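You operate a simulated robot arm through the tools that you are given. There is no shell and no other tool.

You are at the controls of a simulated robot arm. One attempt, no reset.

TASK
Share out the boxes on the top of the blue bench. At the end: the blue box from the top of the blue bench is on the red tray (marked "REJECT"); the orange box from the top of the blue bench is on the green tray (marked "GOOD"); the white block from the top of the blue bench is in the upper drawer of the blue bench; whatever was shut is shut again. Leave all else as you found it, and nothing knocked over. Set down upright: box.

It is judged by the outcome, as a careful person would: the job done as asked, and still so three seconds after it is handed in. It fails if anything else is knocked over, pushed out of place, dropped, spilled or broken.

THE ROBOT
A 6-joint arm with a two-finger gripper, fixed in place. Base frame: the origin is at the foot of the arm, x ahead of it, y to its left, z up; the work surface is at about z = 0.8. Lengths are in m, angles in degrees, forces in N, time in s.
Its first joint turns from -166.0 to 166.0 degrees. Payload 2.45 kg.
Tool frame: the origin (TCP) lies between the finger pads and is the grasp point; the fingertips stand 0.02 m ahead of it; z points along the fingers, y is the line along which they close. Largest opening 0.14 m; the body of the gripper starts 0.168 m behind the TCP.
Orientation is that of the tool frame in the base frame, as a unit quaternion [w, x, y, z]. With the fingers straight down and closing along the base's y, the tool's x points along the base's -x, its y along +y and its z along -z.

THE INTERFACE
- The arm moves only by the tool send_rows. Its argument "steps" is a list of rows, each an object of numbers (a shift or turn left out is 0, a gripper value left out holds the last): "tx", "ty", "tz": the shift along the tool's x, y, z in units of 40 mm (1.0 is 40 mm); "rx", "ry", "rz": the turn, a rotation vector about the tool's x, y, z in units of 8 degrees (1.0 is 8 degrees); "gripper": the gripper command, from -1 (fully open) to 1 (shut), values between in proportion. In form: [{"tx": .., "ty": .., "tz": .., "rx": .., "ry": .., "rz": .., "gripper": ..}, ...]. A call has 1 to 20 rows; each row shifts and turns the commanded pose from where the row before left it, along the tool's axes as they then stand. A call with a number of a shift or a turn outside -1 to 1 is refused whole. Each row takes 0.2 s and may step no farther than 0.05 m and 8.6 degrees from the row before; otherwise, or with a gripper value out of range, the whole call is refused. Where a pose cannot be reached the arm comes as near as it can. A force on the tool above 40 N (or 10 N above the force at the start of the call, whichever is more), or a blocked arm, ends the call early, and 0.2 s more pass. Each finger travels about 0.045 m/s and halts on what it meets, pressing with about 29 N; the grip force reading is that of the motor and also rises with nothing between the fingers. The clock runs only during rows and for 0.2 s after the last one: add rows that do not move to give the fingers time. The reply holds the time, the measured pose of the TCP, the force on the tool along the base axes, the opening and the grip force, in the units named above and with some noise, with the torque about the TCP (base axes, N m) and any sound that the robot's microphone picked up, and new pictures: "views" is both (left out), scene, wrist or none.
- Cameras (640 x 400 px; columns grow to the right, rows downward): "scene" is fixed at [0.2197, -0.4998, 1.5524]; the picture's right is [0.92, -0.40, 0.00], its down [-0.23, -0.53, -0.82] and it looks along [0.32, 0.75, -0.57] (base axes); focal length 320 px, centre (320, 200). "wrist" rides on the gripper at [0.078, 0.011, -0.209] in the tool frame; the picture's right is [-0.14, 0.99, 0.00], its down [-0.92, -0.13, -0.37] and it looks along [-0.37, -0.05, 0.93] (tool axes); focal length 280 px, centre (320, 200). There is no depth. A picture from a camera that has moved, and an enlarged one, comes with that camera's place and axes in the base frame and with its lens.
- enlarge(camera, box): a new picture of the part [left, top, right, bottom] of that camera's present view, enlarged. No time passes.
- finish_job(): hands the job in; it is judged then, once.

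Places have to be worked out from the pictures, the camera data and where the tool is seen. Open the gripper and draw the arm clear of the work before you hand the job in, unless the task says otherwise.

The tools are called after "Request:" as name(argument=value, ...) on one line, values as JSON. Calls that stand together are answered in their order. send_rows: Moves the arm, as the interface text tells. Its arguments: {"type":"object","properties":{"steps":{"type":"array","items":{"type":"object","properties":{"tx":{"type":"number"},"ty":{"type":"number"},"tz":{"type":"number"},"rx":{"type":"number"},"ry":{"type":"number"},"rz":{"type":"number"},"gripper":{"type":"number"}}}},"views":{"type":"string","enum":["both","scene","wrist","none"]}},"required":["steps"]} The other tools are called the same way: enlarge (camera, box) takes an enlarged picture of a part of a camera's view; finish_job () hands the job in.

At the start:

```text
time_s: 0.0
position: [0.769, 0.4193, 1.1573]
orientation: [0.0, 0.002, 1.0, 0.0]
contact_force: [-0.9, 0.7, -0.5]
ft_torque: [0.01, 0.02, 0.01]
width: 0.1401
grasp_force: 0.0
```

scene: 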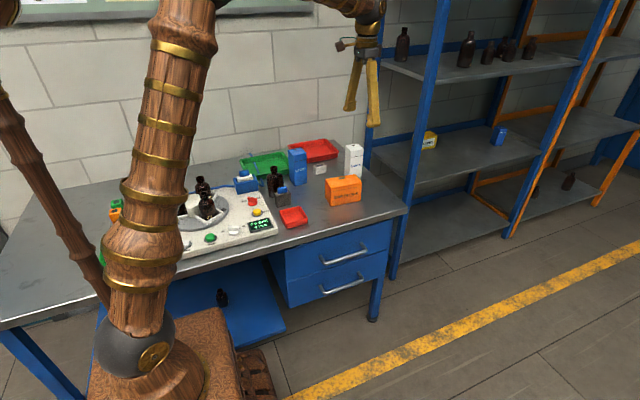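
wrist: 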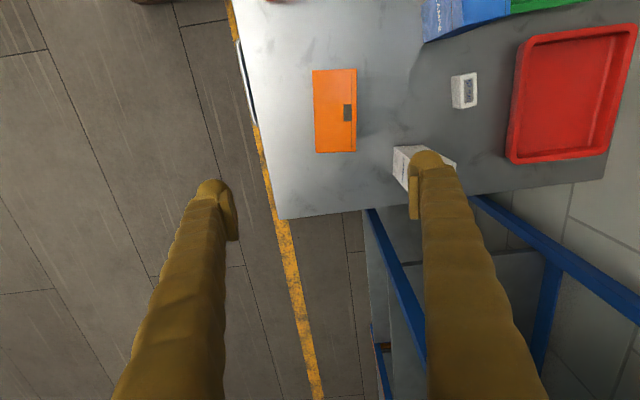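

I start by looking closer at the bench from the scene camera and the wrist camera.

Request:
enlarge(camera="scene", box=[220, 120, 420, 245])

Request:
enlarge(camera="scene", box=[250, 200, 410, 300])

Request:
enlarge(camera="wrist", box=[220, 0, 640, 262])

```text
3.20 times, centred on (320, 182) of scene
camera zoom: at [0.2197, -0.4998, 1.5524], right [0.92, -0.4, 0.0], down [-0.23, -0.53, -0.82], along [0.32, 0.75, -0.57], focal length 1023 px, centre (320, 256)
```

zoom: 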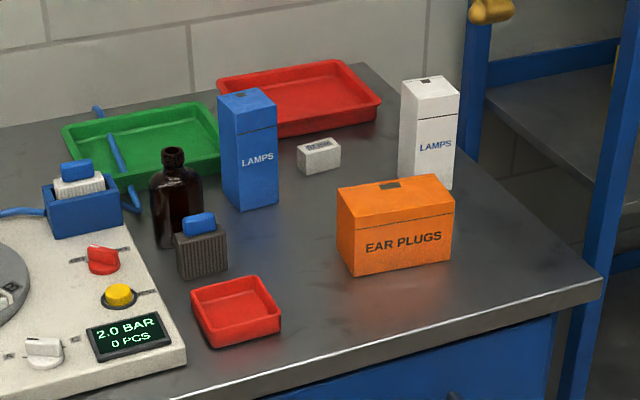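

```text
4.00 times, centred on (330, 250) of scene
camera zoom: at [0.2197, -0.4998, 1.5524], right [0.92, -0.4, 0.0], down [-0.23, -0.53, -0.82], along [0.32, 0.75, -0.57], focal length 1279 px, centre (280, 0)
```

zoom: 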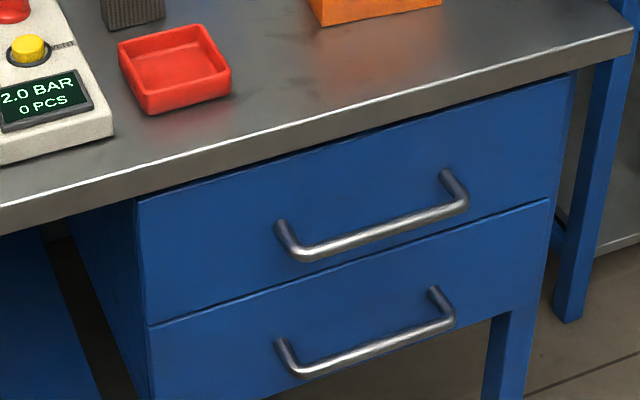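

```text
1.52 times, centred on (430, 131) of wrist
camera zoom: at [0.6898, 0.4309, 1.3667], right [0.14, 0.99, 0.0], down [0.92, -0.13, 0.37], along [0.37, -0.05, -0.93], focal length 427 px, centre (152, 305)
```

zoom: 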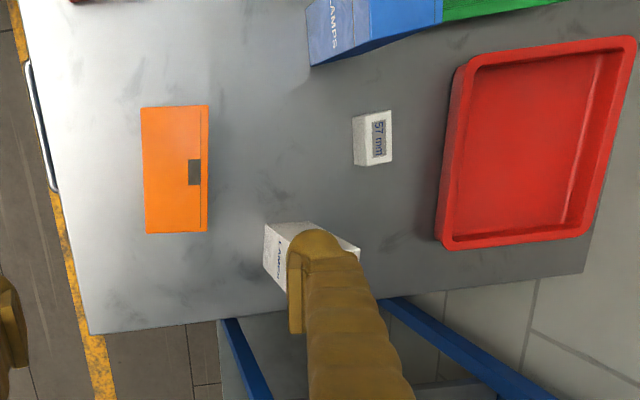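

The white "57 mm" piece is the small block, and the tall white LAMPS box must stay put. I back the arm toward -x at the same height to see the trays and their markings.

Request:
send_rows(steps=[{"tx": 1}, {"tx": 1}, {"tx": 1}, {"tx": 1}, {"tx": 1, "ty": 0.5}, {"ty": 1}, {}])

```text
time_s: 1.6
position: [0.5691, 0.4781, 1.1591]
orientation: [0.0, 0.001, 1.0, 0.0]
contact_force: [-0.6, 0.0, -0.2]
ft_torque: [-0.02, 0.01, -0.07]
width: 0.14
grasp_force: 0.1
camera wrist: at [0.4896, 0.4896, 1.3681], right [0.14, 0.99, 0.0], down [0.92, -0.13, 0.37], along [0.37, -0.05, -0.93], focal length 280 px, centre (320, 200)
```

scene: 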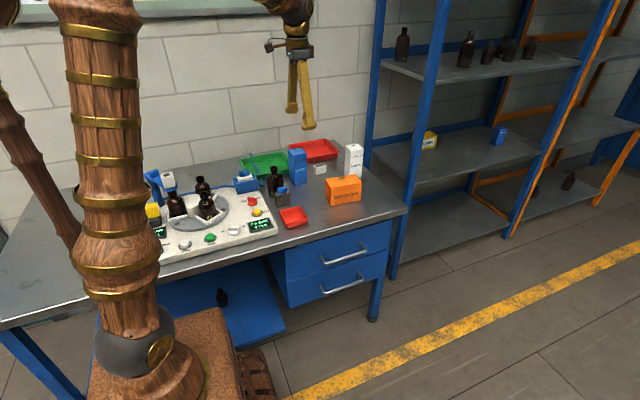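
wrist: 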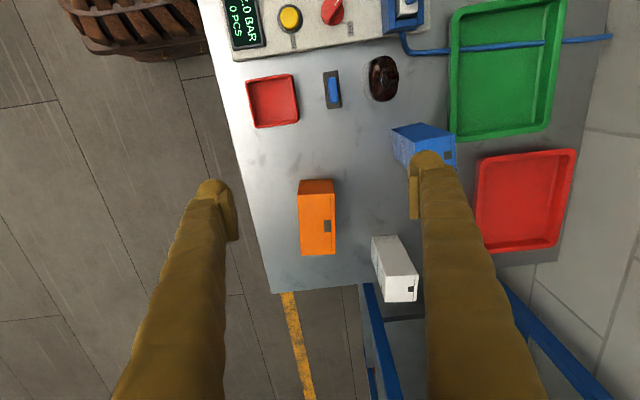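

Request:
enlarge(camera="wrist", box=[370, 0, 626, 160])

Request:
enlarge(camera="wrist", box=[360, 110, 616, 270])

Request:
enlarge(camera="wrist", box=[200, 50, 440, 200])

Request:
enlarge(camera="scene", box=[230, 130, 350, 205])

```text
2.50 times, centred on (498, 80) of wrist
camera zoom: at [0.4896, 0.4896, 1.3681], right [0.14, 0.99, 0.0], down [0.92, -0.13, 0.37], along [0.37, -0.05, -0.93], focal length 701 px, centre (-125, 500)
```

zoom: 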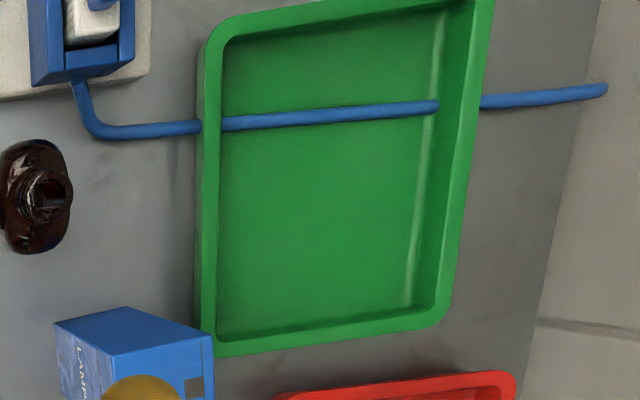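

```text
2.50 times, centred on (488, 190) of wrist
camera zoom: at [0.4896, 0.4896, 1.3681], right [0.14, 0.99, 0.0], down [0.92, -0.13, 0.37], along [0.37, -0.05, -0.93], focal length 701 px, centre (-100, 225)
```

zoom: 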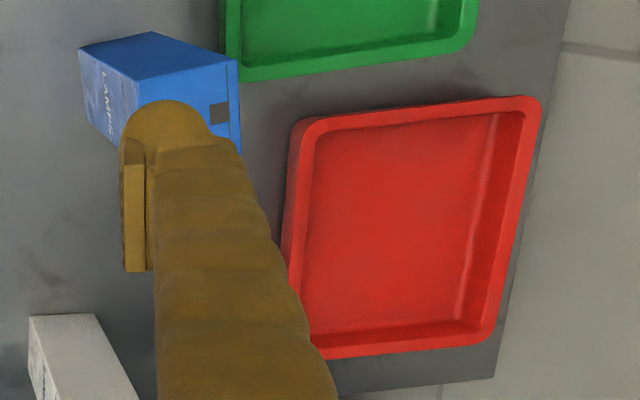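

```text
2.67 times, centred on (320, 125) of wrist
camera zoom: at [0.4896, 0.4896, 1.3681], right [0.14, 0.99, 0.0], down [0.92, -0.13, 0.37], along [0.37, -0.05, -0.93], focal length 748 px, centre (320, 400)
```

zoom: 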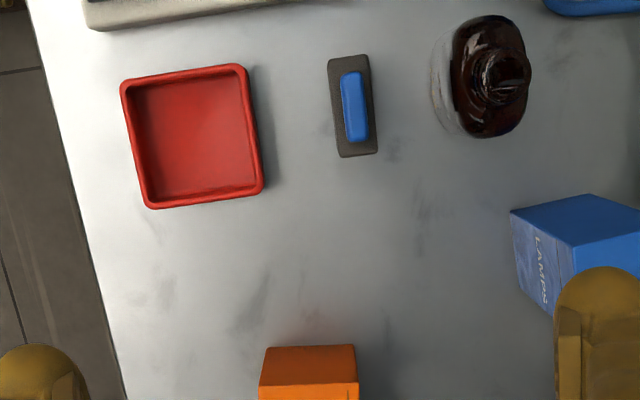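

```text
5.33 times, centred on (290, 168) of scene
camera zoom: at [0.2197, -0.4998, 1.5524], right [0.92, -0.4, 0.0], down [-0.23, -0.53, -0.82], along [0.32, 0.75, -0.57], focal length 1705 px, centre (480, 373)
```

zoom: 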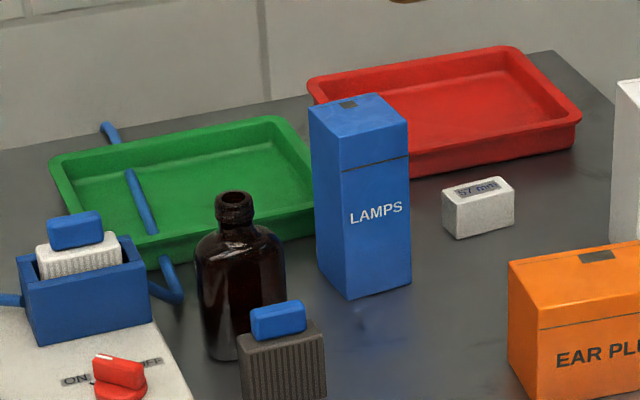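

Trays and boxes are located: blue box near (0.61, 0.67), orange near (0.73, 0.45), block near (0.735, 0.70). The upper handle bar is near (0.645, 0.264, 0.676). I'll deal with the drawer first, so I bring the wrist camera in front of the bench edge to measure the handle.

Request:
send_rows(steps=[{"ty": -1}, {"ty": -1}, {"ty": -1}, {"ty": -1}, {"ty": -1}, {"ty": -1}, {"ty": -1}, {"ty": -1}, {"ty": -0.45, "tx": -0.6}, {"tx": -0.65, "tz": 0.7}, {"tz": 1}, {"tz": 1}, {"tz": 1}, {"tz": 1}, {"tz": 1}, {"tz": 1}, {"tz": 1}, {}])

```text
time_s: 5.4
position: [0.6179, 0.1421, 0.8488]
orientation: [0.0, 0.0, 1.0, 0.0]
contact_force: [-0.1, 0.1, -0.3]
ft_torque: [-0.01, -0.02, 0.01]
width: 0.1399
grasp_force: 0.1
camera wrist: at [0.5391, 0.1533, 1.0578], right [0.14, 0.99, 0.0], down [0.92, -0.13, 0.37], along [0.37, -0.05, -0.93], focal length 280 px, centre (320, 200)
```

scene: 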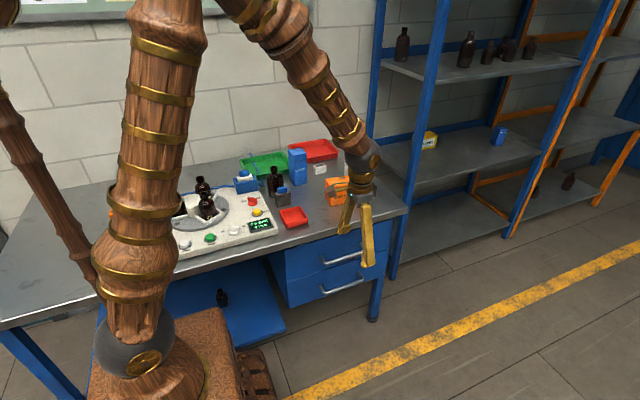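
wrist: 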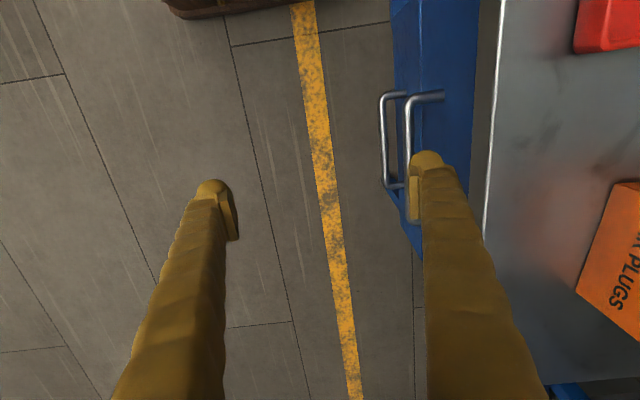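

Request:
enlarge(camera="wrist", box=[360, 40, 520, 140])

Request:
enlarge(camera="wrist", box=[360, 120, 520, 220])

Request:
enlarge(camera="scene", box=[270, 200, 430, 300])

```text
4.00 times, centred on (440, 90) of wrist
camera zoom: at [0.5391, 0.1533, 1.0578], right [0.14, 0.99, 0.0], down [0.92, -0.13, 0.37], along [0.37, -0.05, -0.93], focal length 1122 px, centre (-160, 640)
```

zoom: 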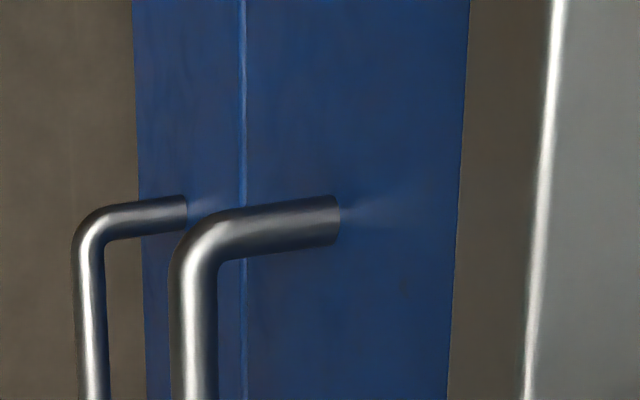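

```text
4.00 times, centred on (440, 170) of wrist
camera zoom: at [0.5391, 0.1533, 1.0578], right [0.14, 0.99, 0.0], down [0.92, -0.13, 0.37], along [0.37, -0.05, -0.93], focal length 1122 px, centre (-160, 320)
```

zoom: 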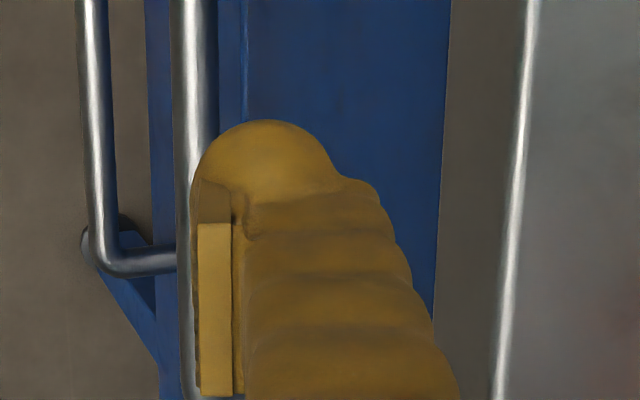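

```text
4.00 times, centred on (350, 250) of scene
camera zoom: at [0.2197, -0.4998, 1.5524], right [0.92, -0.4, 0.0], down [-0.23, -0.53, -0.82], along [0.32, 0.75, -0.57], focal length 1279 px, centre (200, 0)
```

zoom: 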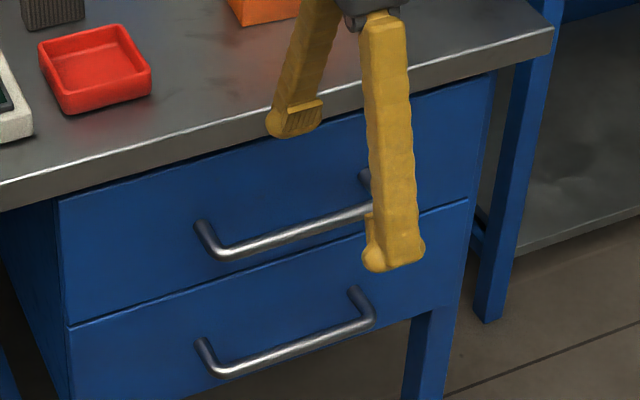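

The bar is confirmed at y≈0.263, z≈0.676, with the drawer face at y≈0.31 and the slab edge at y≈0.30. I tilt the tool 32° so the fingers come in from the front and above, narrow the opening to 4 cm, and approach part way.

Request:
send_rows(steps=[{"rx": -1, "gripper": 0.43}, {"rx": -1}, {"rx": -1}, {"rx": -1}, {"tx": -0.675, "ty": 0.275}, {"tz": 1}, {"tz": 1}, {"tz": 0.7}, {}, {}])

```text
time_s: 7.6
position: [0.6448, 0.2092, 0.7628]
orientation: [-0.001, 0.0, 0.961, 0.276]
contact_force: [-0.4, 0.0, 0.2]
ft_torque: [0.01, -0.02, 0.04]
width: 0.0398
grasp_force: 0.0
camera wrist: at [0.5665, 0.1083, 0.9469], right [0.14, 0.84, 0.53], down [0.92, -0.31, 0.25], along [0.37, 0.45, -0.81], focal length 280 px, centre (320, 200)
```

scene: 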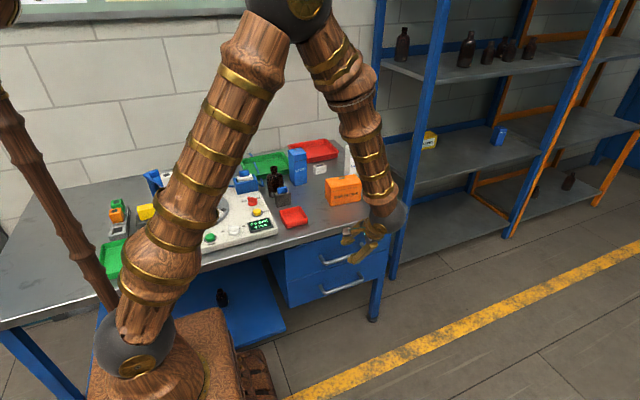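
wrist: 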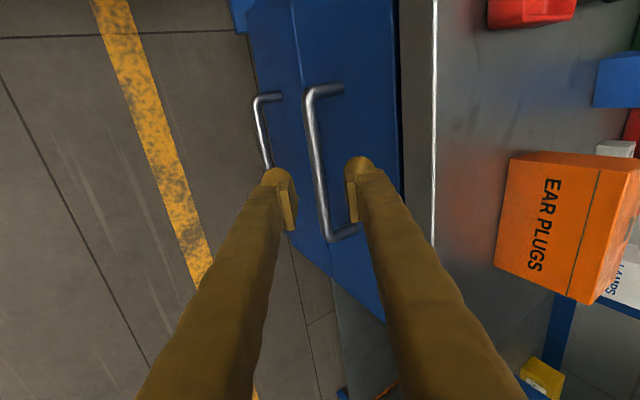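

The bar lies centred between the fingers. I advance 0.10 m along the tool axis and close on the bar.

Request:
send_rows(steps=[{"tz": 0.8}, {"tz": 0.8}, {"tz": 0.5}, {"tz": 0.4}, {}, {"gripper": 1}, {}, {}, {}])

```text
time_s: 9.4
position: [0.6484, 0.2598, 0.678]
orientation: [0.001, 0.0, 0.962, 0.274]
contact_force: [1.3, -6.0, -5.5]
ft_torque: [-0.15, -0.35, 0.76]
width: 0.0143
grasp_force: 35.7
stopped in row 9: the force on the tool passed its limit at 42 N (the readings are from after the stop); the commanded pose is now the measured one
camera wrist: at [0.5687, 0.1588, 0.8621], right [0.14, 0.84, 0.52], down [0.92, -0.3, 0.25], along [0.37, 0.45, -0.82], focal length 280 px, centre (320, 200)
```

scene: 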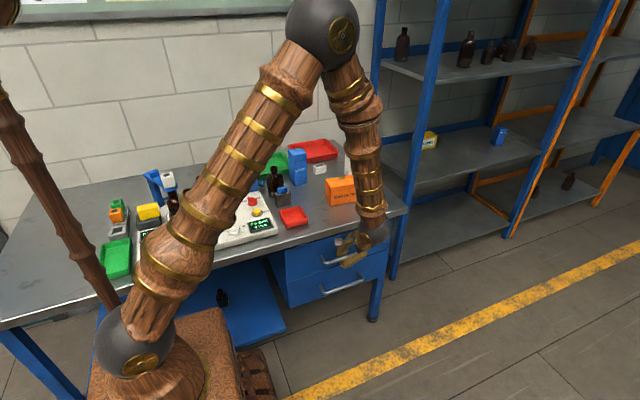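
wrist: 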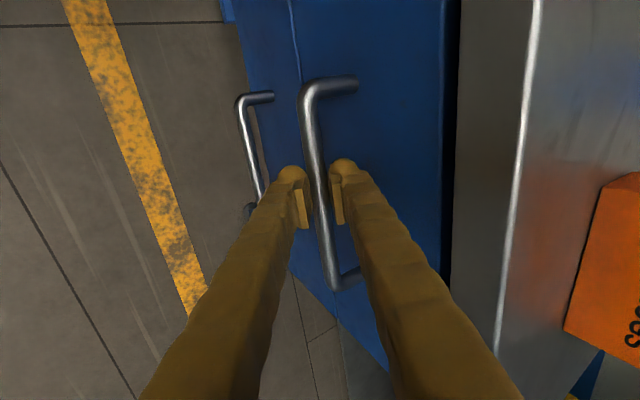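

The bar is gripped (width 14 mm). I pull straight toward -y in gentle steps.

Request:
send_rows(steps=[{"ty": -0.212, "tz": -0.1325}, {"ty": -0.212, "tz": -0.1325}, {"ty": -0.424, "tz": -0.265}, {"ty": -0.424, "tz": -0.265}, {"ty": -0.424, "tz": -0.265}, {}])

```text
time_s: 10.8
position: [0.647, 0.1786, 0.6793]
orientation: [0.002, 0.001, 0.962, 0.274]
contact_force: [12.5, -1.7, 17.8]
ft_torque: [0.12, -0.65, 0.64]
width: 0.0143
grasp_force: 40.0
camera wrist: at [0.5683, 0.0794, 0.8619], right [0.14, 0.84, 0.52], down [0.92, -0.31, 0.25], along [0.37, 0.45, -0.82], focal length 280 px, centre (320, 200)
```

scene: 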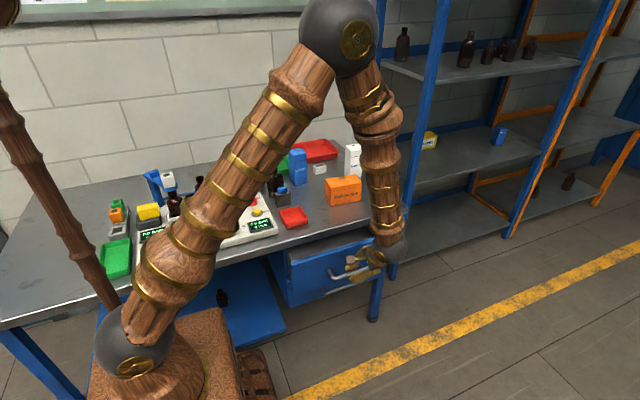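
wrist: 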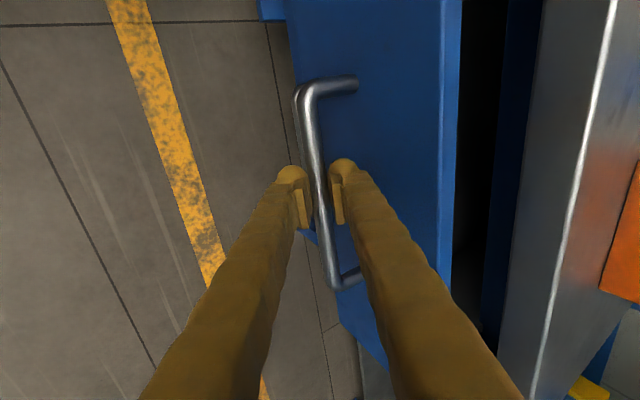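

The drawer slides freely (0.08 m open). I keep pulling another 0.11 m with a tiny downward correction.

Request:
send_rows(steps=[{"ty": -0.45, "tz": -0.225}, {"ty": -0.424, "tz": -0.265}, {"ty": -0.424, "tz": -0.265}, {"ty": -0.424, "tz": -0.265}, {"ty": -0.424, "tz": -0.265}, {"ty": -0.212, "tz": -0.1325}, {}])

```text
time_s: 11.2
position: [0.6464, 0.169, 0.6789]
orientation: [0.001, 0.001, 0.961, 0.276]
contact_force: [-2.6, 0.8, 9.6]
ft_torque: [0.07, -0.44, 0.75]
width: 0.0143
grasp_force: 40.5
stopped in row 1: the force on the tool passed its limit at 47 N (the readings are from after the stop); the commanded pose is now the measured one
camera wrist: at [0.5685, 0.0687, 0.8617], right [0.14, 0.84, 0.52], down [0.92, -0.31, 0.25], along [0.37, 0.45, -0.81], focal length 280 px, centre (320, 200)
```

scene: 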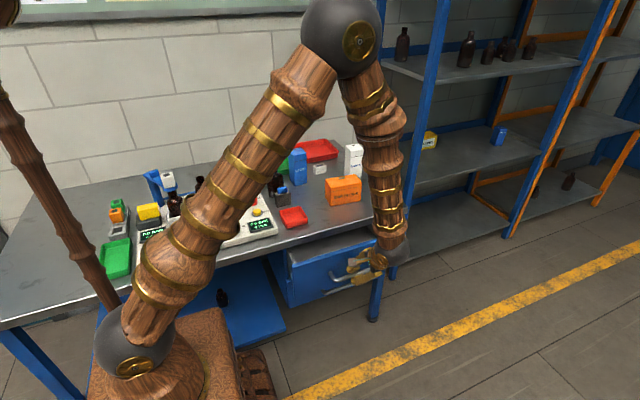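
wrist: 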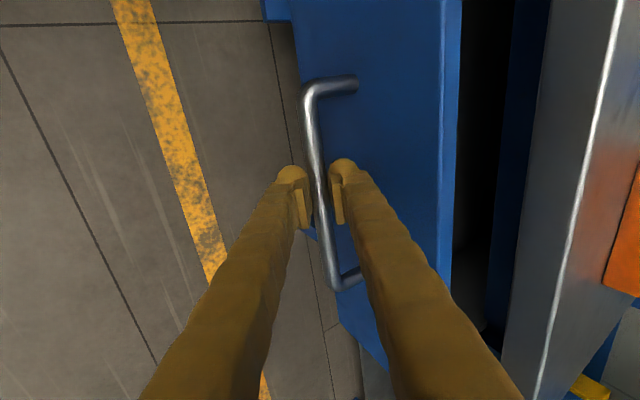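

That step hit the force limit at 0.09 m open, likely from the speed or a bit of strain. I retry more slowly.

Request:
send_rows(steps=[{}, {"ty": -0.15, "tz": -0.094}, {"ty": -0.212, "tz": -0.1325}, {"ty": -0.212, "tz": -0.1325}, {"ty": -0.212, "tz": -0.1325}, {"ty": -0.212, "tz": -0.1325}, {"ty": -0.212, "tz": -0.1325}, {"ty": -0.212, "tz": -0.1325}, {"ty": -0.212, "tz": -0.1325}, {}], views="wrist")

```text
time_s: 13.4
position: [0.6471, 0.0909, 0.6781]
orientation: [0.001, 0.001, 0.961, 0.276]
contact_force: [-5.3, -1.2, 13.4]
ft_torque: [0.09, -0.37, 0.86]
width: 0.0143
grasp_force: 40.7
camera wrist: at [0.5684, -0.0092, 0.8618], right [0.14, 0.84, 0.52], down [0.92, -0.31, 0.25], along [0.37, 0.45, -0.81], focal length 280 px, centre (320, 200)
```

wrist: 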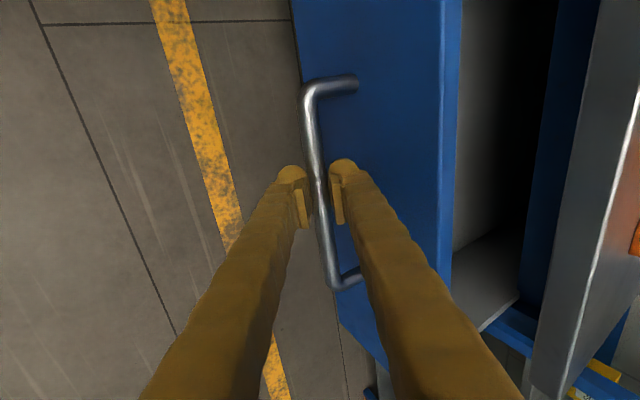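

The drawer is about 0.17 m open. I pull 0.03 m more, then release and back off along the tool axis.

Request:
send_rows(steps=[{"ty": -0.212, "tz": -0.1325}, {"ty": -0.212, "tz": -0.1325}, {"ty": -0.212, "tz": -0.1325}, {}, {"gripper": 0.43}, {}, {}, {}, {"tz": -0.5}, {"tz": -1}, {"tz": -1}, {"tz": -1}, {"tz": -1}, {"tz": -1}])

```text
time_s: 16.4
position: [0.6469, -0.0532, 0.8652]
orientation: [0.001, 0.002, 0.961, 0.276]
contact_force: [0.1, -0.9, -0.7]
ft_torque: [-0.01, -0.03, 0.01]
width: 0.04
grasp_force: 0.1
camera wrist: at [0.568, -0.154, 1.0482], right [0.14, 0.84, 0.52], down [0.92, -0.31, 0.25], along [0.37, 0.45, -0.82], focal length 280 px, centre (320, 200)
```

scene: 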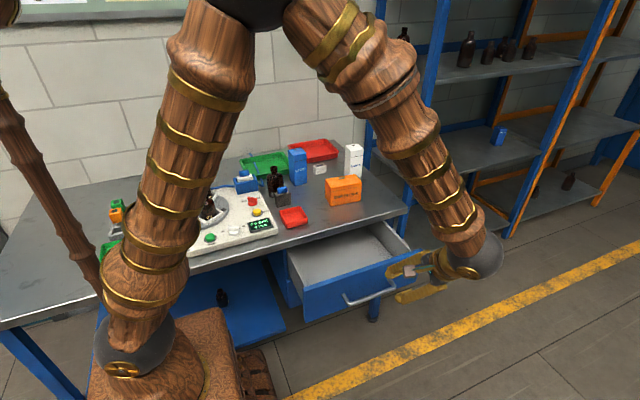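
wrist: 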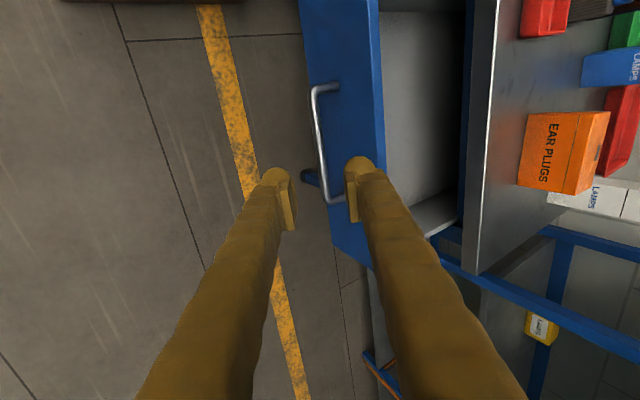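

The drawer is open and clear, and its interior looks empty. I rise to travel height, reduce the tilt to 24°, and yaw -90° about the tool axis so the fingers close along x and lean outward.

Request:
send_rows(steps=[{"ty": 0.511, "tz": -0.818}, {"ty": 0.511, "tz": -0.818}, {"ty": 0.511, "tz": -0.818}, {"ty": 0.511, "tz": -0.818}, {"ty": 0.511, "tz": -0.818}, {"ty": 0.511, "tz": -0.818}, {"ty": 0.511, "tz": -0.818}, {"rx": 1, "gripper": -0.3}, {"rz": -1}, {"rz": -1}, {"rz": -1}, {"rz": -1}, {"rz": -1}, {"rz": -1}, {"rz": -1}, {"rz": -1}, {"rz": -1}, {"rz": -1}, {"rz": -1}, {"rz": -0.25}])

```text
time_s: 20.6
position: [0.6462, -0.0536, 1.1344]
orientation: [0.148, -0.692, 0.692, 0.146]
contact_force: [1.1, 0.0, -0.6]
ft_torque: [-0.02, 0.01, -0.01]
width: 0.091
grasp_force: 0.0
camera wrist: at [0.6347, -0.2097, 1.294], right [-0.99, 0.13, 0.05], down [0.13, 0.69, 0.71], along [0.05, 0.71, -0.7], focal length 280 px, centre (320, 200)
```

scene: 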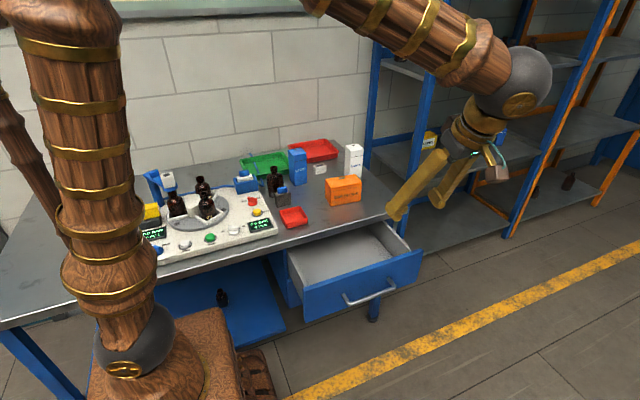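
wrist: 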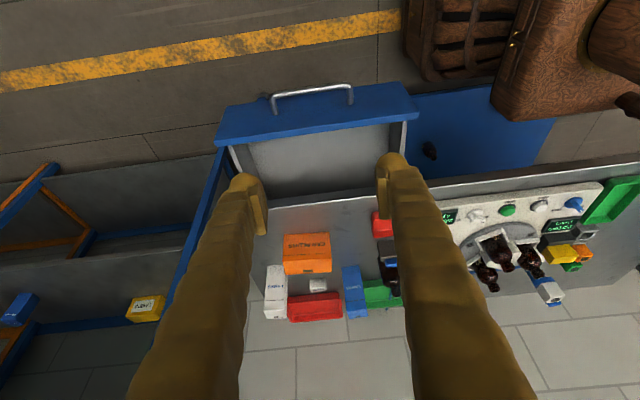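

The tool is leaning 24° outward with the fingers closing along x. I now move at height over to above the white block.

Request:
send_rows(steps=[{"tx": -0.957, "tz": 0.426, "ty": -0.124}, {"tx": -0.957, "tz": 0.426, "ty": -0.124}, {"tx": -0.957, "tz": 0.426, "ty": -0.124}, {"tx": -0.957, "tz": 0.426, "ty": -0.124}, {"tx": -0.957, "tz": 0.426, "ty": -0.124}, {"tx": -0.957, "tz": 0.426, "ty": -0.124}, {"tx": -0.957, "tz": 0.426, "ty": -0.124}, {"tx": -0.957, "tz": 0.426, "ty": -0.124}, {"tx": -0.957, "tz": 0.426, "ty": -0.124}, {"tx": -0.957, "tz": 0.426, "ty": -0.124}, {"tx": -0.957, "tz": 0.426, "ty": -0.124}, {"tx": -0.957, "tz": 0.426, "ty": -0.124}, {"tx": -0.957, "tz": 0.426, "ty": -0.124}, {"tx": -0.957, "tz": 0.426, "ty": -0.124}, {"tx": -0.957, "tz": 0.426, "ty": -0.124}, {"tx": -0.957, "tz": 0.426, "ty": -0.124}, {}])

```text
time_s: 24.2
position: [0.7266, 0.6163, 1.1359]
orientation: [0.147, -0.691, 0.693, 0.146]
contact_force: [0.4, 0.3, -0.5]
ft_torque: [0.01, 0.02, 0.0]
width: 0.0908
grasp_force: 0.1
camera wrist: at [0.7149, 0.4613, 1.2946], right [-0.99, 0.13, 0.05], down [0.13, 0.69, 0.71], along [0.05, 0.71, -0.7], focal length 280 px, centre (320, 200)
```

scene: 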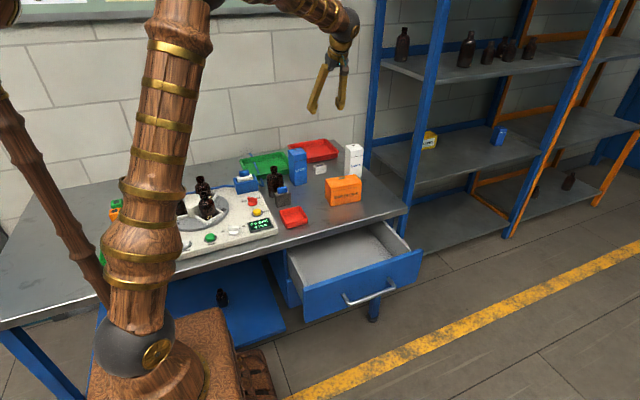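
wrist: 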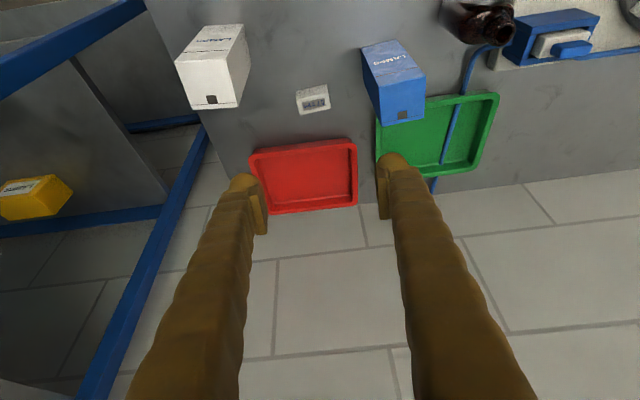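

I now have a good view of the block, trays and blue box, so I enlarge it to measure.

Request:
enlarge(camera="wrist", box=[230, 70, 390, 170])

Request:
enlarge(camera="wrist", box=[350, 30, 542, 150])

Request:
enlarge(camera="wrist", box=[230, 125, 390, 225])

```text
4.00 times, centred on (310, 120) of wrist
camera zoom: at [0.7149, 0.4613, 1.2946], right [-0.99, 0.13, 0.05], down [0.13, 0.69, 0.71], along [0.05, 0.71, -0.7], focal length 1122 px, centre (360, 520)
```

zoom: 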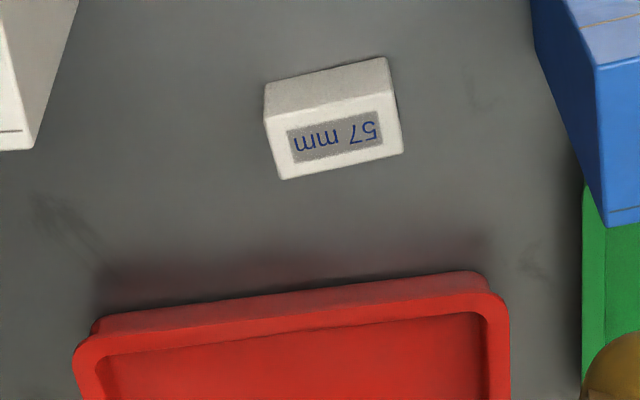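

```text
3.33 times, centred on (446, 90) of wrist
camera zoom: at [0.7149, 0.4613, 1.2946], right [-0.99, 0.13, 0.05], down [0.13, 0.69, 0.71], along [0.05, 0.71, -0.7], focal length 935 px, centre (-100, 567)
```

zoom: 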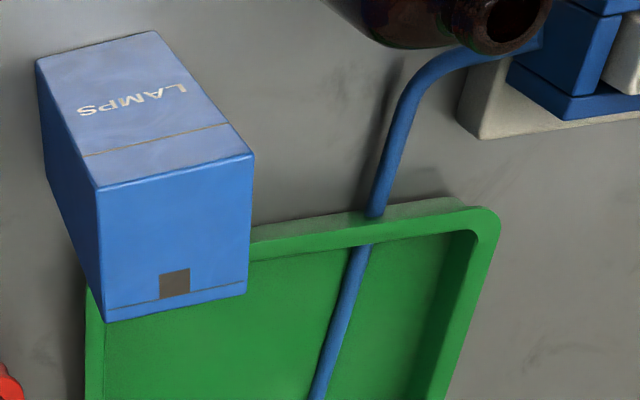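

```text
4.00 times, centred on (310, 175) of wrist
camera zoom: at [0.7149, 0.4613, 1.2946], right [-0.99, 0.13, 0.05], down [0.13, 0.69, 0.71], along [0.05, 0.71, -0.7], focal length 1122 px, centre (360, 300)
```

zoom: 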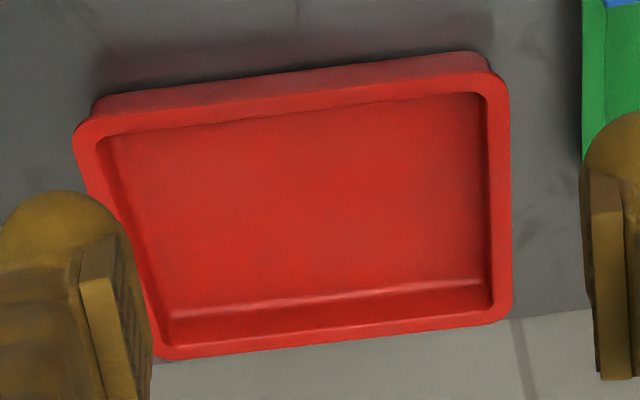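

The block centre is about (0.730, 0.697), 32 mm high and yawed about 5.5°. I align the yaw about the vertical, then descend to a hover above it.

Request:
send_rows(steps=[{"rx": -0.285, "rz": -0.64}, {"tx": 0.26, "ty": -0.28, "tz": 0.53}, {"tz": 1}, {"tz": 1}, {"tz": 1}, {"tz": 1}, {"tz": 1}, {}])

```text
time_s: 26.0
position: [0.7311, 0.6948, 0.93]
orientation: [-0.14, 0.724, -0.658, -0.152]
contact_force: [-0.6, -0.7, 0.0]
ft_torque: [-0.04, 0.02, 0.01]
width: 0.091
grasp_force: 0.1
camera wrist: at [0.7346, 0.5391, 1.0884], right [-1.0, 0.03, 0.05], down [0.06, 0.7, 0.71], along [-0.02, 0.71, -0.7], focal length 280 px, centre (320, 200)
```

scene: 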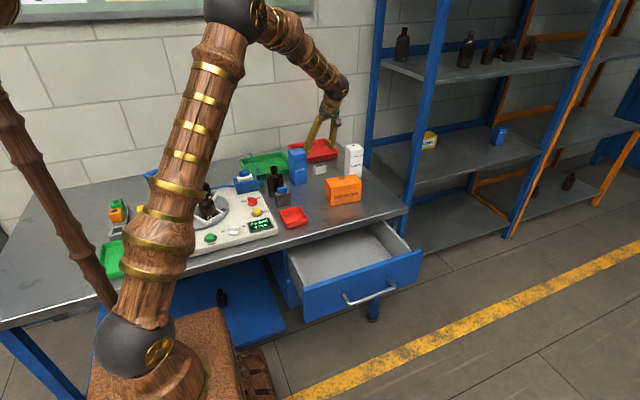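
wrist: 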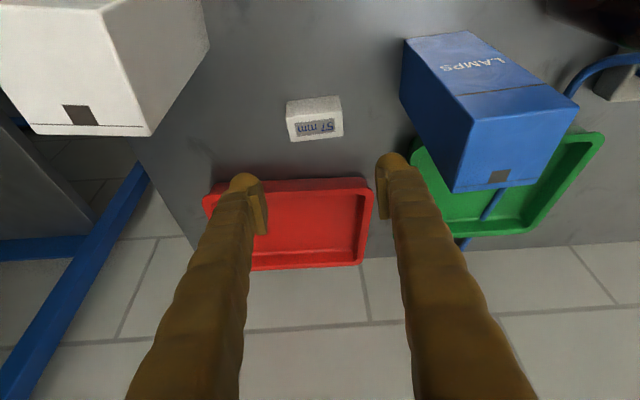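

The block's re-measured centre (0.729, 0.696) matches. I descend vertically 0.10 m to z = 0.83.

Request:
send_rows(steps=[{"tx": 0.34, "tz": 0.76}, {"tx": 0.34, "tz": 0.76}, {"tx": 0.17, "tz": 0.38}, {"tx": 0.17, "tz": 0.385}, {}])

```text
time_s: 27.2
position: [0.7327, 0.695, 0.8284]
orientation: [-0.14, 0.724, -0.658, -0.153]
contact_force: [0.6, 0.4, 0.1]
ft_torque: [0.0, -0.03, -0.02]
width: 0.091
grasp_force: 0.1
camera wrist: at [0.7374, 0.5393, 0.988], right [-1.0, 0.03, 0.05], down [0.06, 0.7, 0.71], along [-0.02, 0.71, -0.7], focal length 280 px, centre (320, 200)
```

scene: 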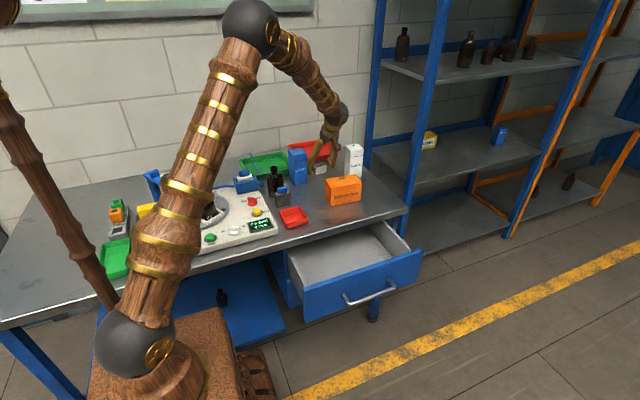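
wrist: 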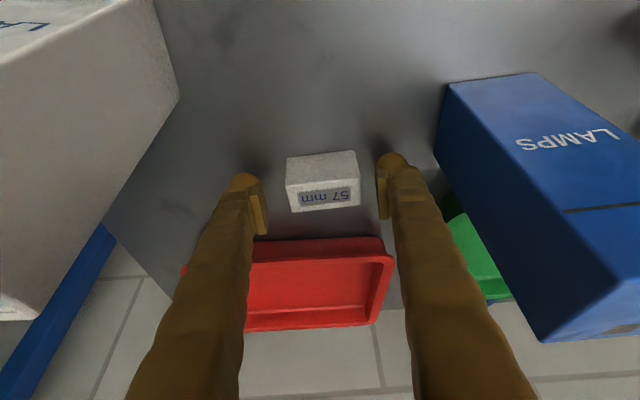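

The fingers straddle the block at the right height. I close the gripper and lift it straight up.

Request:
send_rows(steps=[{"gripper": 1}, {}, {}, {}, {}, {}], views="wrist")

```text
time_s: 28.6
position: [0.7328, 0.6948, 0.8278]
orientation: [-0.14, 0.724, -0.658, -0.152]
contact_force: [-0.1, 0.9, 0.0]
ft_torque: [-0.02, 0.02, 0.02]
width: 0.0566
grasp_force: 28.8
camera wrist: at [0.7374, 0.5394, 0.9881], right [-1.0, 0.03, 0.05], down [0.06, 0.7, 0.71], along [-0.02, 0.71, -0.7], focal length 280 px, centre (320, 200)
```

wrist: 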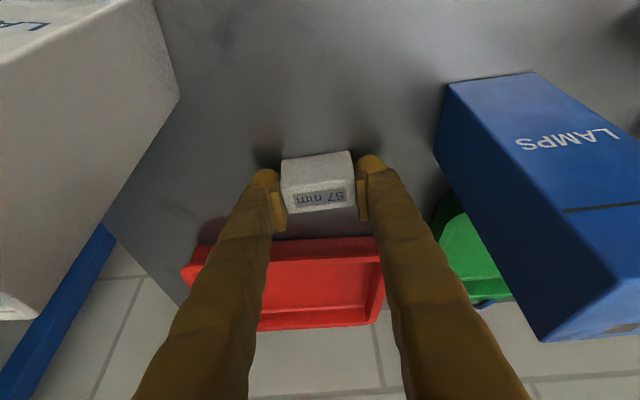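

The block is gripped at 56.6 mm. I lift it vertically 0.3 m and carry it to above the open drawer.

Request:
send_rows(steps=[{"tx": -0.38, "tz": -0.857}, {"tx": -0.38, "tz": -0.857}, {"tx": -0.38, "tz": -0.857}, {"tx": -0.38, "tz": -0.857}, {"tx": -0.38, "tz": -0.857}, {"tx": -0.38, "tz": -0.857}, {"tx": -0.38, "tz": -0.857}, {"tx": -0.38, "tz": -0.857}, {"tx": 0.9225, "ty": 0.2727, "tz": -0.411}, {"tx": 0.9225, "ty": 0.2727, "tz": -0.411}, {"tx": 0.9225, "ty": 0.2727, "tz": -0.411}, {"tx": 0.9225, "ty": 0.2727, "tz": -0.411}, {"tx": 0.9225, "ty": 0.2727, "tz": -0.411}, {"tx": 0.9225, "ty": 0.2727, "tz": -0.411}, {"tx": 0.9225, "ty": 0.2727, "tz": -0.411}, {"tx": 0.9225, "ty": 0.2727, "tz": -0.411}, {"tx": 0.9225, "ty": 0.2727, "tz": -0.411}, {"tx": 0.9225, "ty": 0.2727, "tz": -0.411}, {"tx": 0.9225, "ty": 0.2727, "tz": -0.411}, {"tx": 0.9225, "ty": 0.2727, "tz": -0.411}])

```text
time_s: 32.8
position: [0.6479, 0.2004, 1.1293]
orientation: [-0.14, 0.724, -0.658, -0.154]
contact_force: [-0.1, 0.1, 0.0]
ft_torque: [0.03, 0.0, 0.0]
width: 0.0001
grasp_force: 29.5
camera wrist: at [0.6522, 0.0452, 1.2873], right [-1.0, 0.03, 0.05], down [0.06, 0.7, 0.71], along [-0.02, 0.71, -0.7], focal length 280 px, centre (320, 200)
```

scene: 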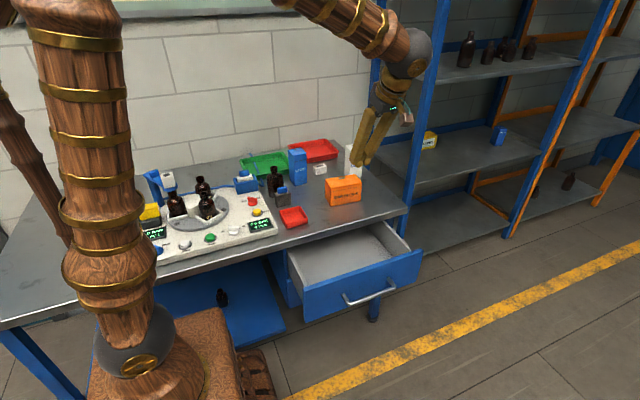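
wrist: 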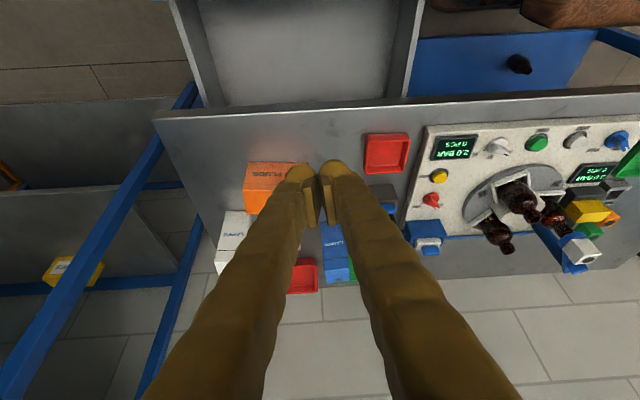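

The gripper is empty, so the block slipped out during the lift. I check where it is.

Request:
enlarge(camera="scene", box=[270, 130, 390, 205])

```text
5.33 times, centred on (330, 168) of scene
camera zoom: at [0.2197, -0.4998, 1.5524], right [0.92, -0.4, 0.0], down [-0.23, -0.53, -0.82], along [0.32, 0.75, -0.57], focal length 1705 px, centre (267, 373)
```

zoom: 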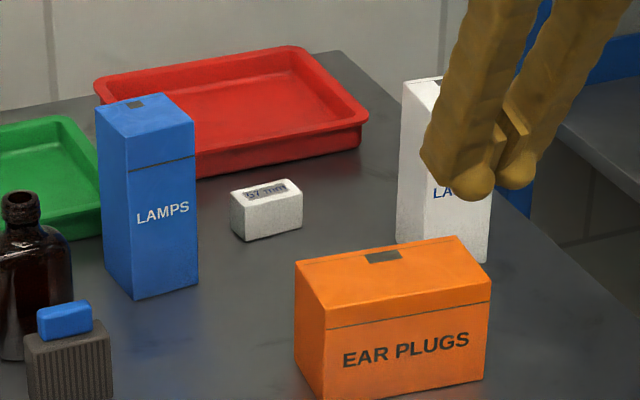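

The block sits upright in its original place: it slid out right at the start of the lift. I go back to hover above it with the gripper reopened, and will regrip and test-lift slowly.

Request:
send_rows(steps=[{"tx": -0.9225, "ty": -0.2727, "tz": 0.411, "gripper": -0.3}, {"tx": -0.9225, "ty": -0.2727, "tz": 0.411}, {"tx": -0.9225, "ty": -0.2727, "tz": 0.411}, {"tx": -0.9225, "ty": -0.2727, "tz": 0.411}, {"tx": -0.9225, "ty": -0.2727, "tz": 0.411}, {"tx": -0.9225, "ty": -0.2727, "tz": 0.411}, {"tx": -0.9225, "ty": -0.2727, "tz": 0.411}, {"tx": -0.9225, "ty": -0.2727, "tz": 0.411}, {"tx": -0.9225, "ty": -0.2727, "tz": 0.411}, {"tx": -0.9225, "ty": -0.2727, "tz": 0.411}, {"tx": -0.9225, "ty": -0.2727, "tz": 0.411}, {"tx": -0.9225, "ty": -0.2727, "tz": 0.411}, {"tx": 0.38, "tz": 0.857}, {"tx": 0.38, "tz": 0.857}, {"tx": 0.38, "tz": 0.857}, {"tx": 0.38, "tz": 0.857}, {"tx": 0.38, "tz": 0.857}, {}])

Request:
enlarge(camera="wrist", box=[220, 70, 412, 190])

```text
time_s: 36.6
position: [0.732, 0.6961, 0.9403]
orientation: [-0.139, 0.724, -0.658, -0.153]
contact_force: [0.2, 0.0, 0.9]
ft_torque: [0.0, 0.01, 0.02]
width: 0.0908
grasp_force: 0.1
camera wrist: at [0.7358, 0.5399, 1.0989], right [-1.0, 0.03, 0.05], down [0.06, 0.7, 0.71], along [-0.02, 0.71, -0.7], focal length 280 px, centre (320, 200)
```

scene: 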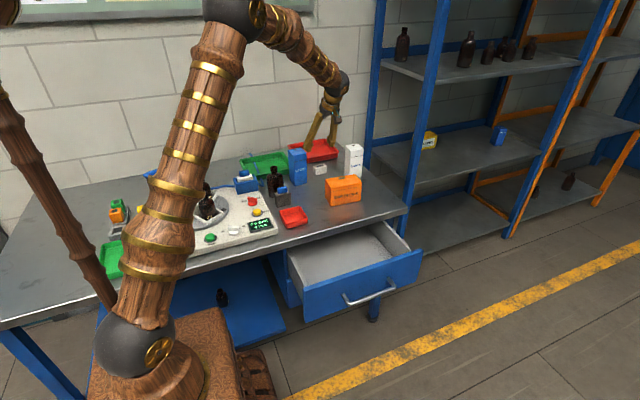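
wrist: 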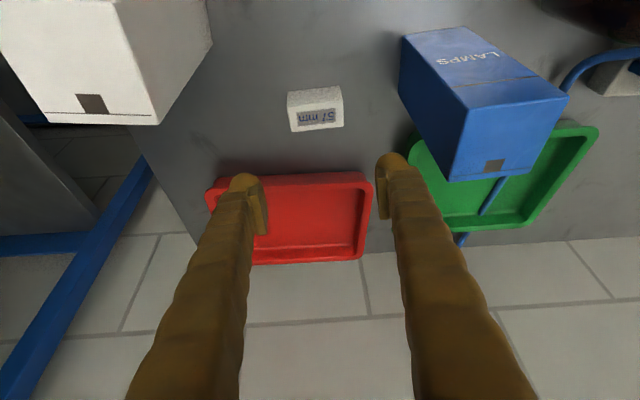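

```text
3.33 times, centred on (316, 130) of wrist
camera zoom: at [0.7358, 0.5399, 1.0989], right [-1.0, 0.03, 0.05], down [0.06, 0.7, 0.71], along [-0.02, 0.71, -0.7], focal length 935 px, centre (333, 433)
```

zoom: 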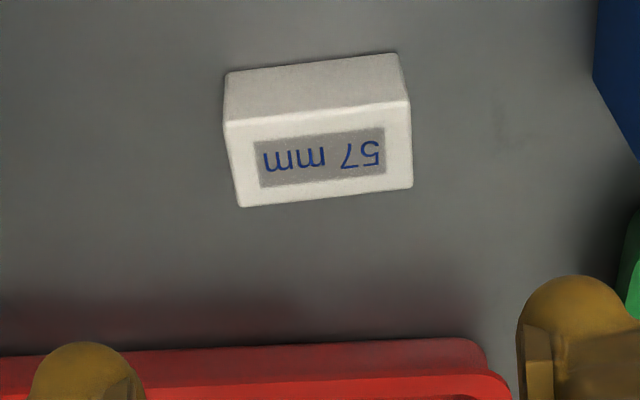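

The block is now about (0.7285, 0.690). I reduce the lean to about 12° so the pads can reach lower on it, then descend.

Request:
send_rows(steps=[{"ry": 0.75}, {"ry": 0.75}, {"tx": 0.22, "ty": 0.105, "tz": 0.8}, {"tx": 0.22, "tz": 0.8}, {"tx": 0.2, "tz": 0.7}, {"tx": 0.14, "tz": 0.48}, {}, {}])

```text
time_s: 38.4
position: [0.7279, 0.6887, 0.8257]
orientation: [-0.071, 0.736, -0.668, -0.077]
contact_force: [-0.5, 0.0, 0.7]
ft_torque: [-0.01, 0.01, 0.01]
width: 0.0911
grasp_force: 0.0
camera wrist: at [0.729, 0.5695, 1.0136], right [-1.0, 0.04, 0.03], down [0.05, 0.83, 0.55], along [0.0, 0.55, -0.83], focal length 280 px, centre (320, 200)
```

scene: 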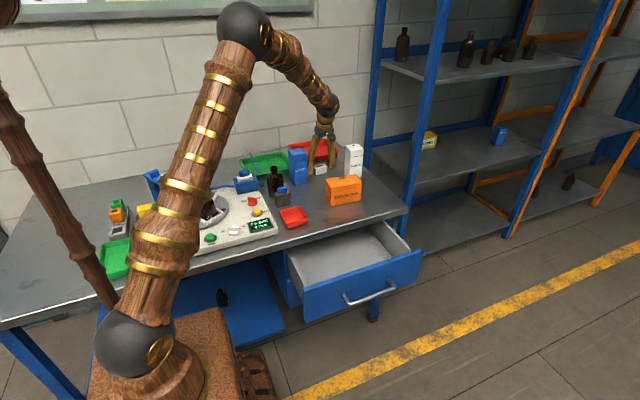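
wrist: 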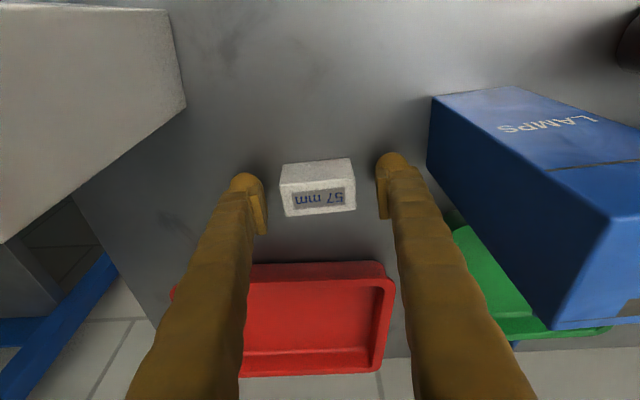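

The fingers straddle it, with the tips a few mm above the bench. I close, wait, then test-lift slowly by about 20 mm.

Request:
send_rows(steps=[{"gripper": 1}, {}, {}, {}, {}, {}, {"tx": -0.027, "tz": -0.122}, {"tx": -0.027, "tz": -0.122}, {"tx": -0.027, "tz": -0.122}, {"tx": -0.027, "tz": -0.122}, {}])

Request:
enlarge(camera="wrist", box=[220, 130, 412, 250])

```text
time_s: 40.8
position: [0.7293, 0.6888, 0.8454]
orientation: [-0.07, 0.736, -0.669, -0.077]
contact_force: [-0.5, 0.3, -1.3]
ft_torque: [0.04, 0.01, 0.01]
width: 0.0567
grasp_force: 29.4
camera wrist: at [0.729, 0.5687, 1.0347], right [-1.0, 0.04, 0.03], down [0.05, 0.83, 0.55], along [0.0, 0.55, -0.83], focal length 280 px, centre (320, 200)
```

scene: 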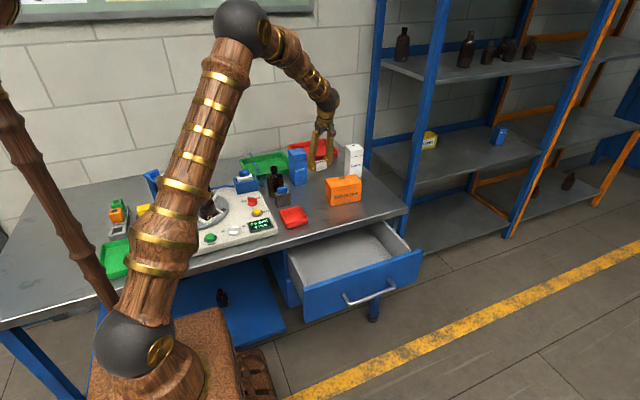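
wrist: 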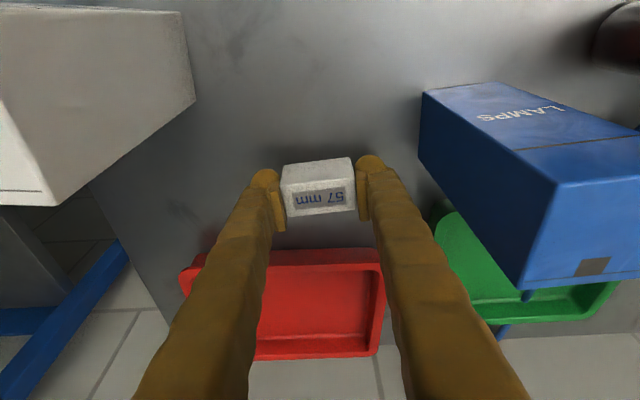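

```text
3.33 times, centred on (316, 190) of wrist
camera zoom: at [0.729, 0.5687, 1.0347], right [-1.0, 0.04, 0.03], down [0.05, 0.83, 0.55], along [0.0, 0.55, -0.83], focal length 935 px, centre (333, 233)
```

zoom: 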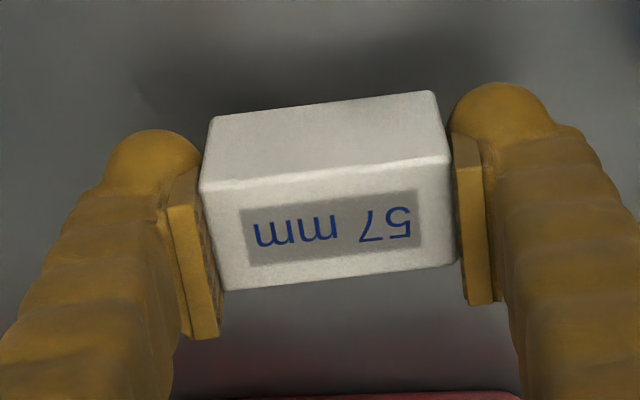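

The block is held firmly this time. I keep lifting gently to about z = 1.02 and check that it stays in the grip.

Request:
send_rows(steps=[{"tx": -0.06, "tz": -0.27}, {"tx": -0.118, "tz": -0.537}, {"tx": -0.118, "tz": -0.537}, {"tx": -0.118, "tz": -0.537}, {"tx": -0.118, "tz": -0.537}, {"tx": -0.118, "tz": -0.537}, {"tx": -0.118, "tz": -0.537}, {"tx": -0.118, "tz": -0.537}, {"tx": -0.06, "tz": -0.27}, {}], views="wrist")

```text
time_s: 43.0
position: [0.7275, 0.6897, 1.022]
orientation: [-0.069, 0.736, -0.669, -0.076]
contact_force: [-0.2, 1.1, -0.5]
ft_torque: [-0.04, 0.0, 0.01]
width: 0.0564
grasp_force: 29.3
camera wrist: at [0.7274, 0.5701, 1.2103], right [-1.0, 0.04, 0.03], down [0.05, 0.83, 0.55], along [0.0, 0.55, -0.83], focal length 280 px, centre (320, 200)
```

wrist: 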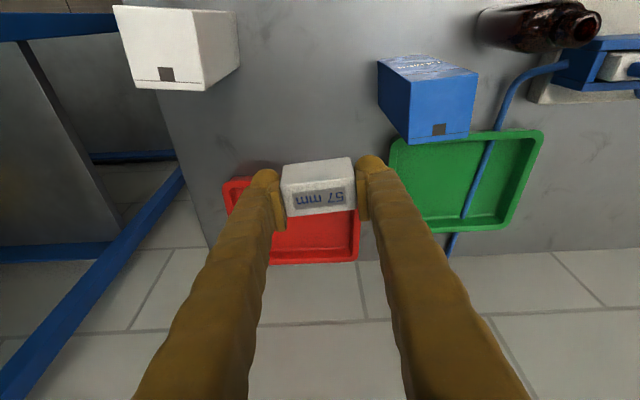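

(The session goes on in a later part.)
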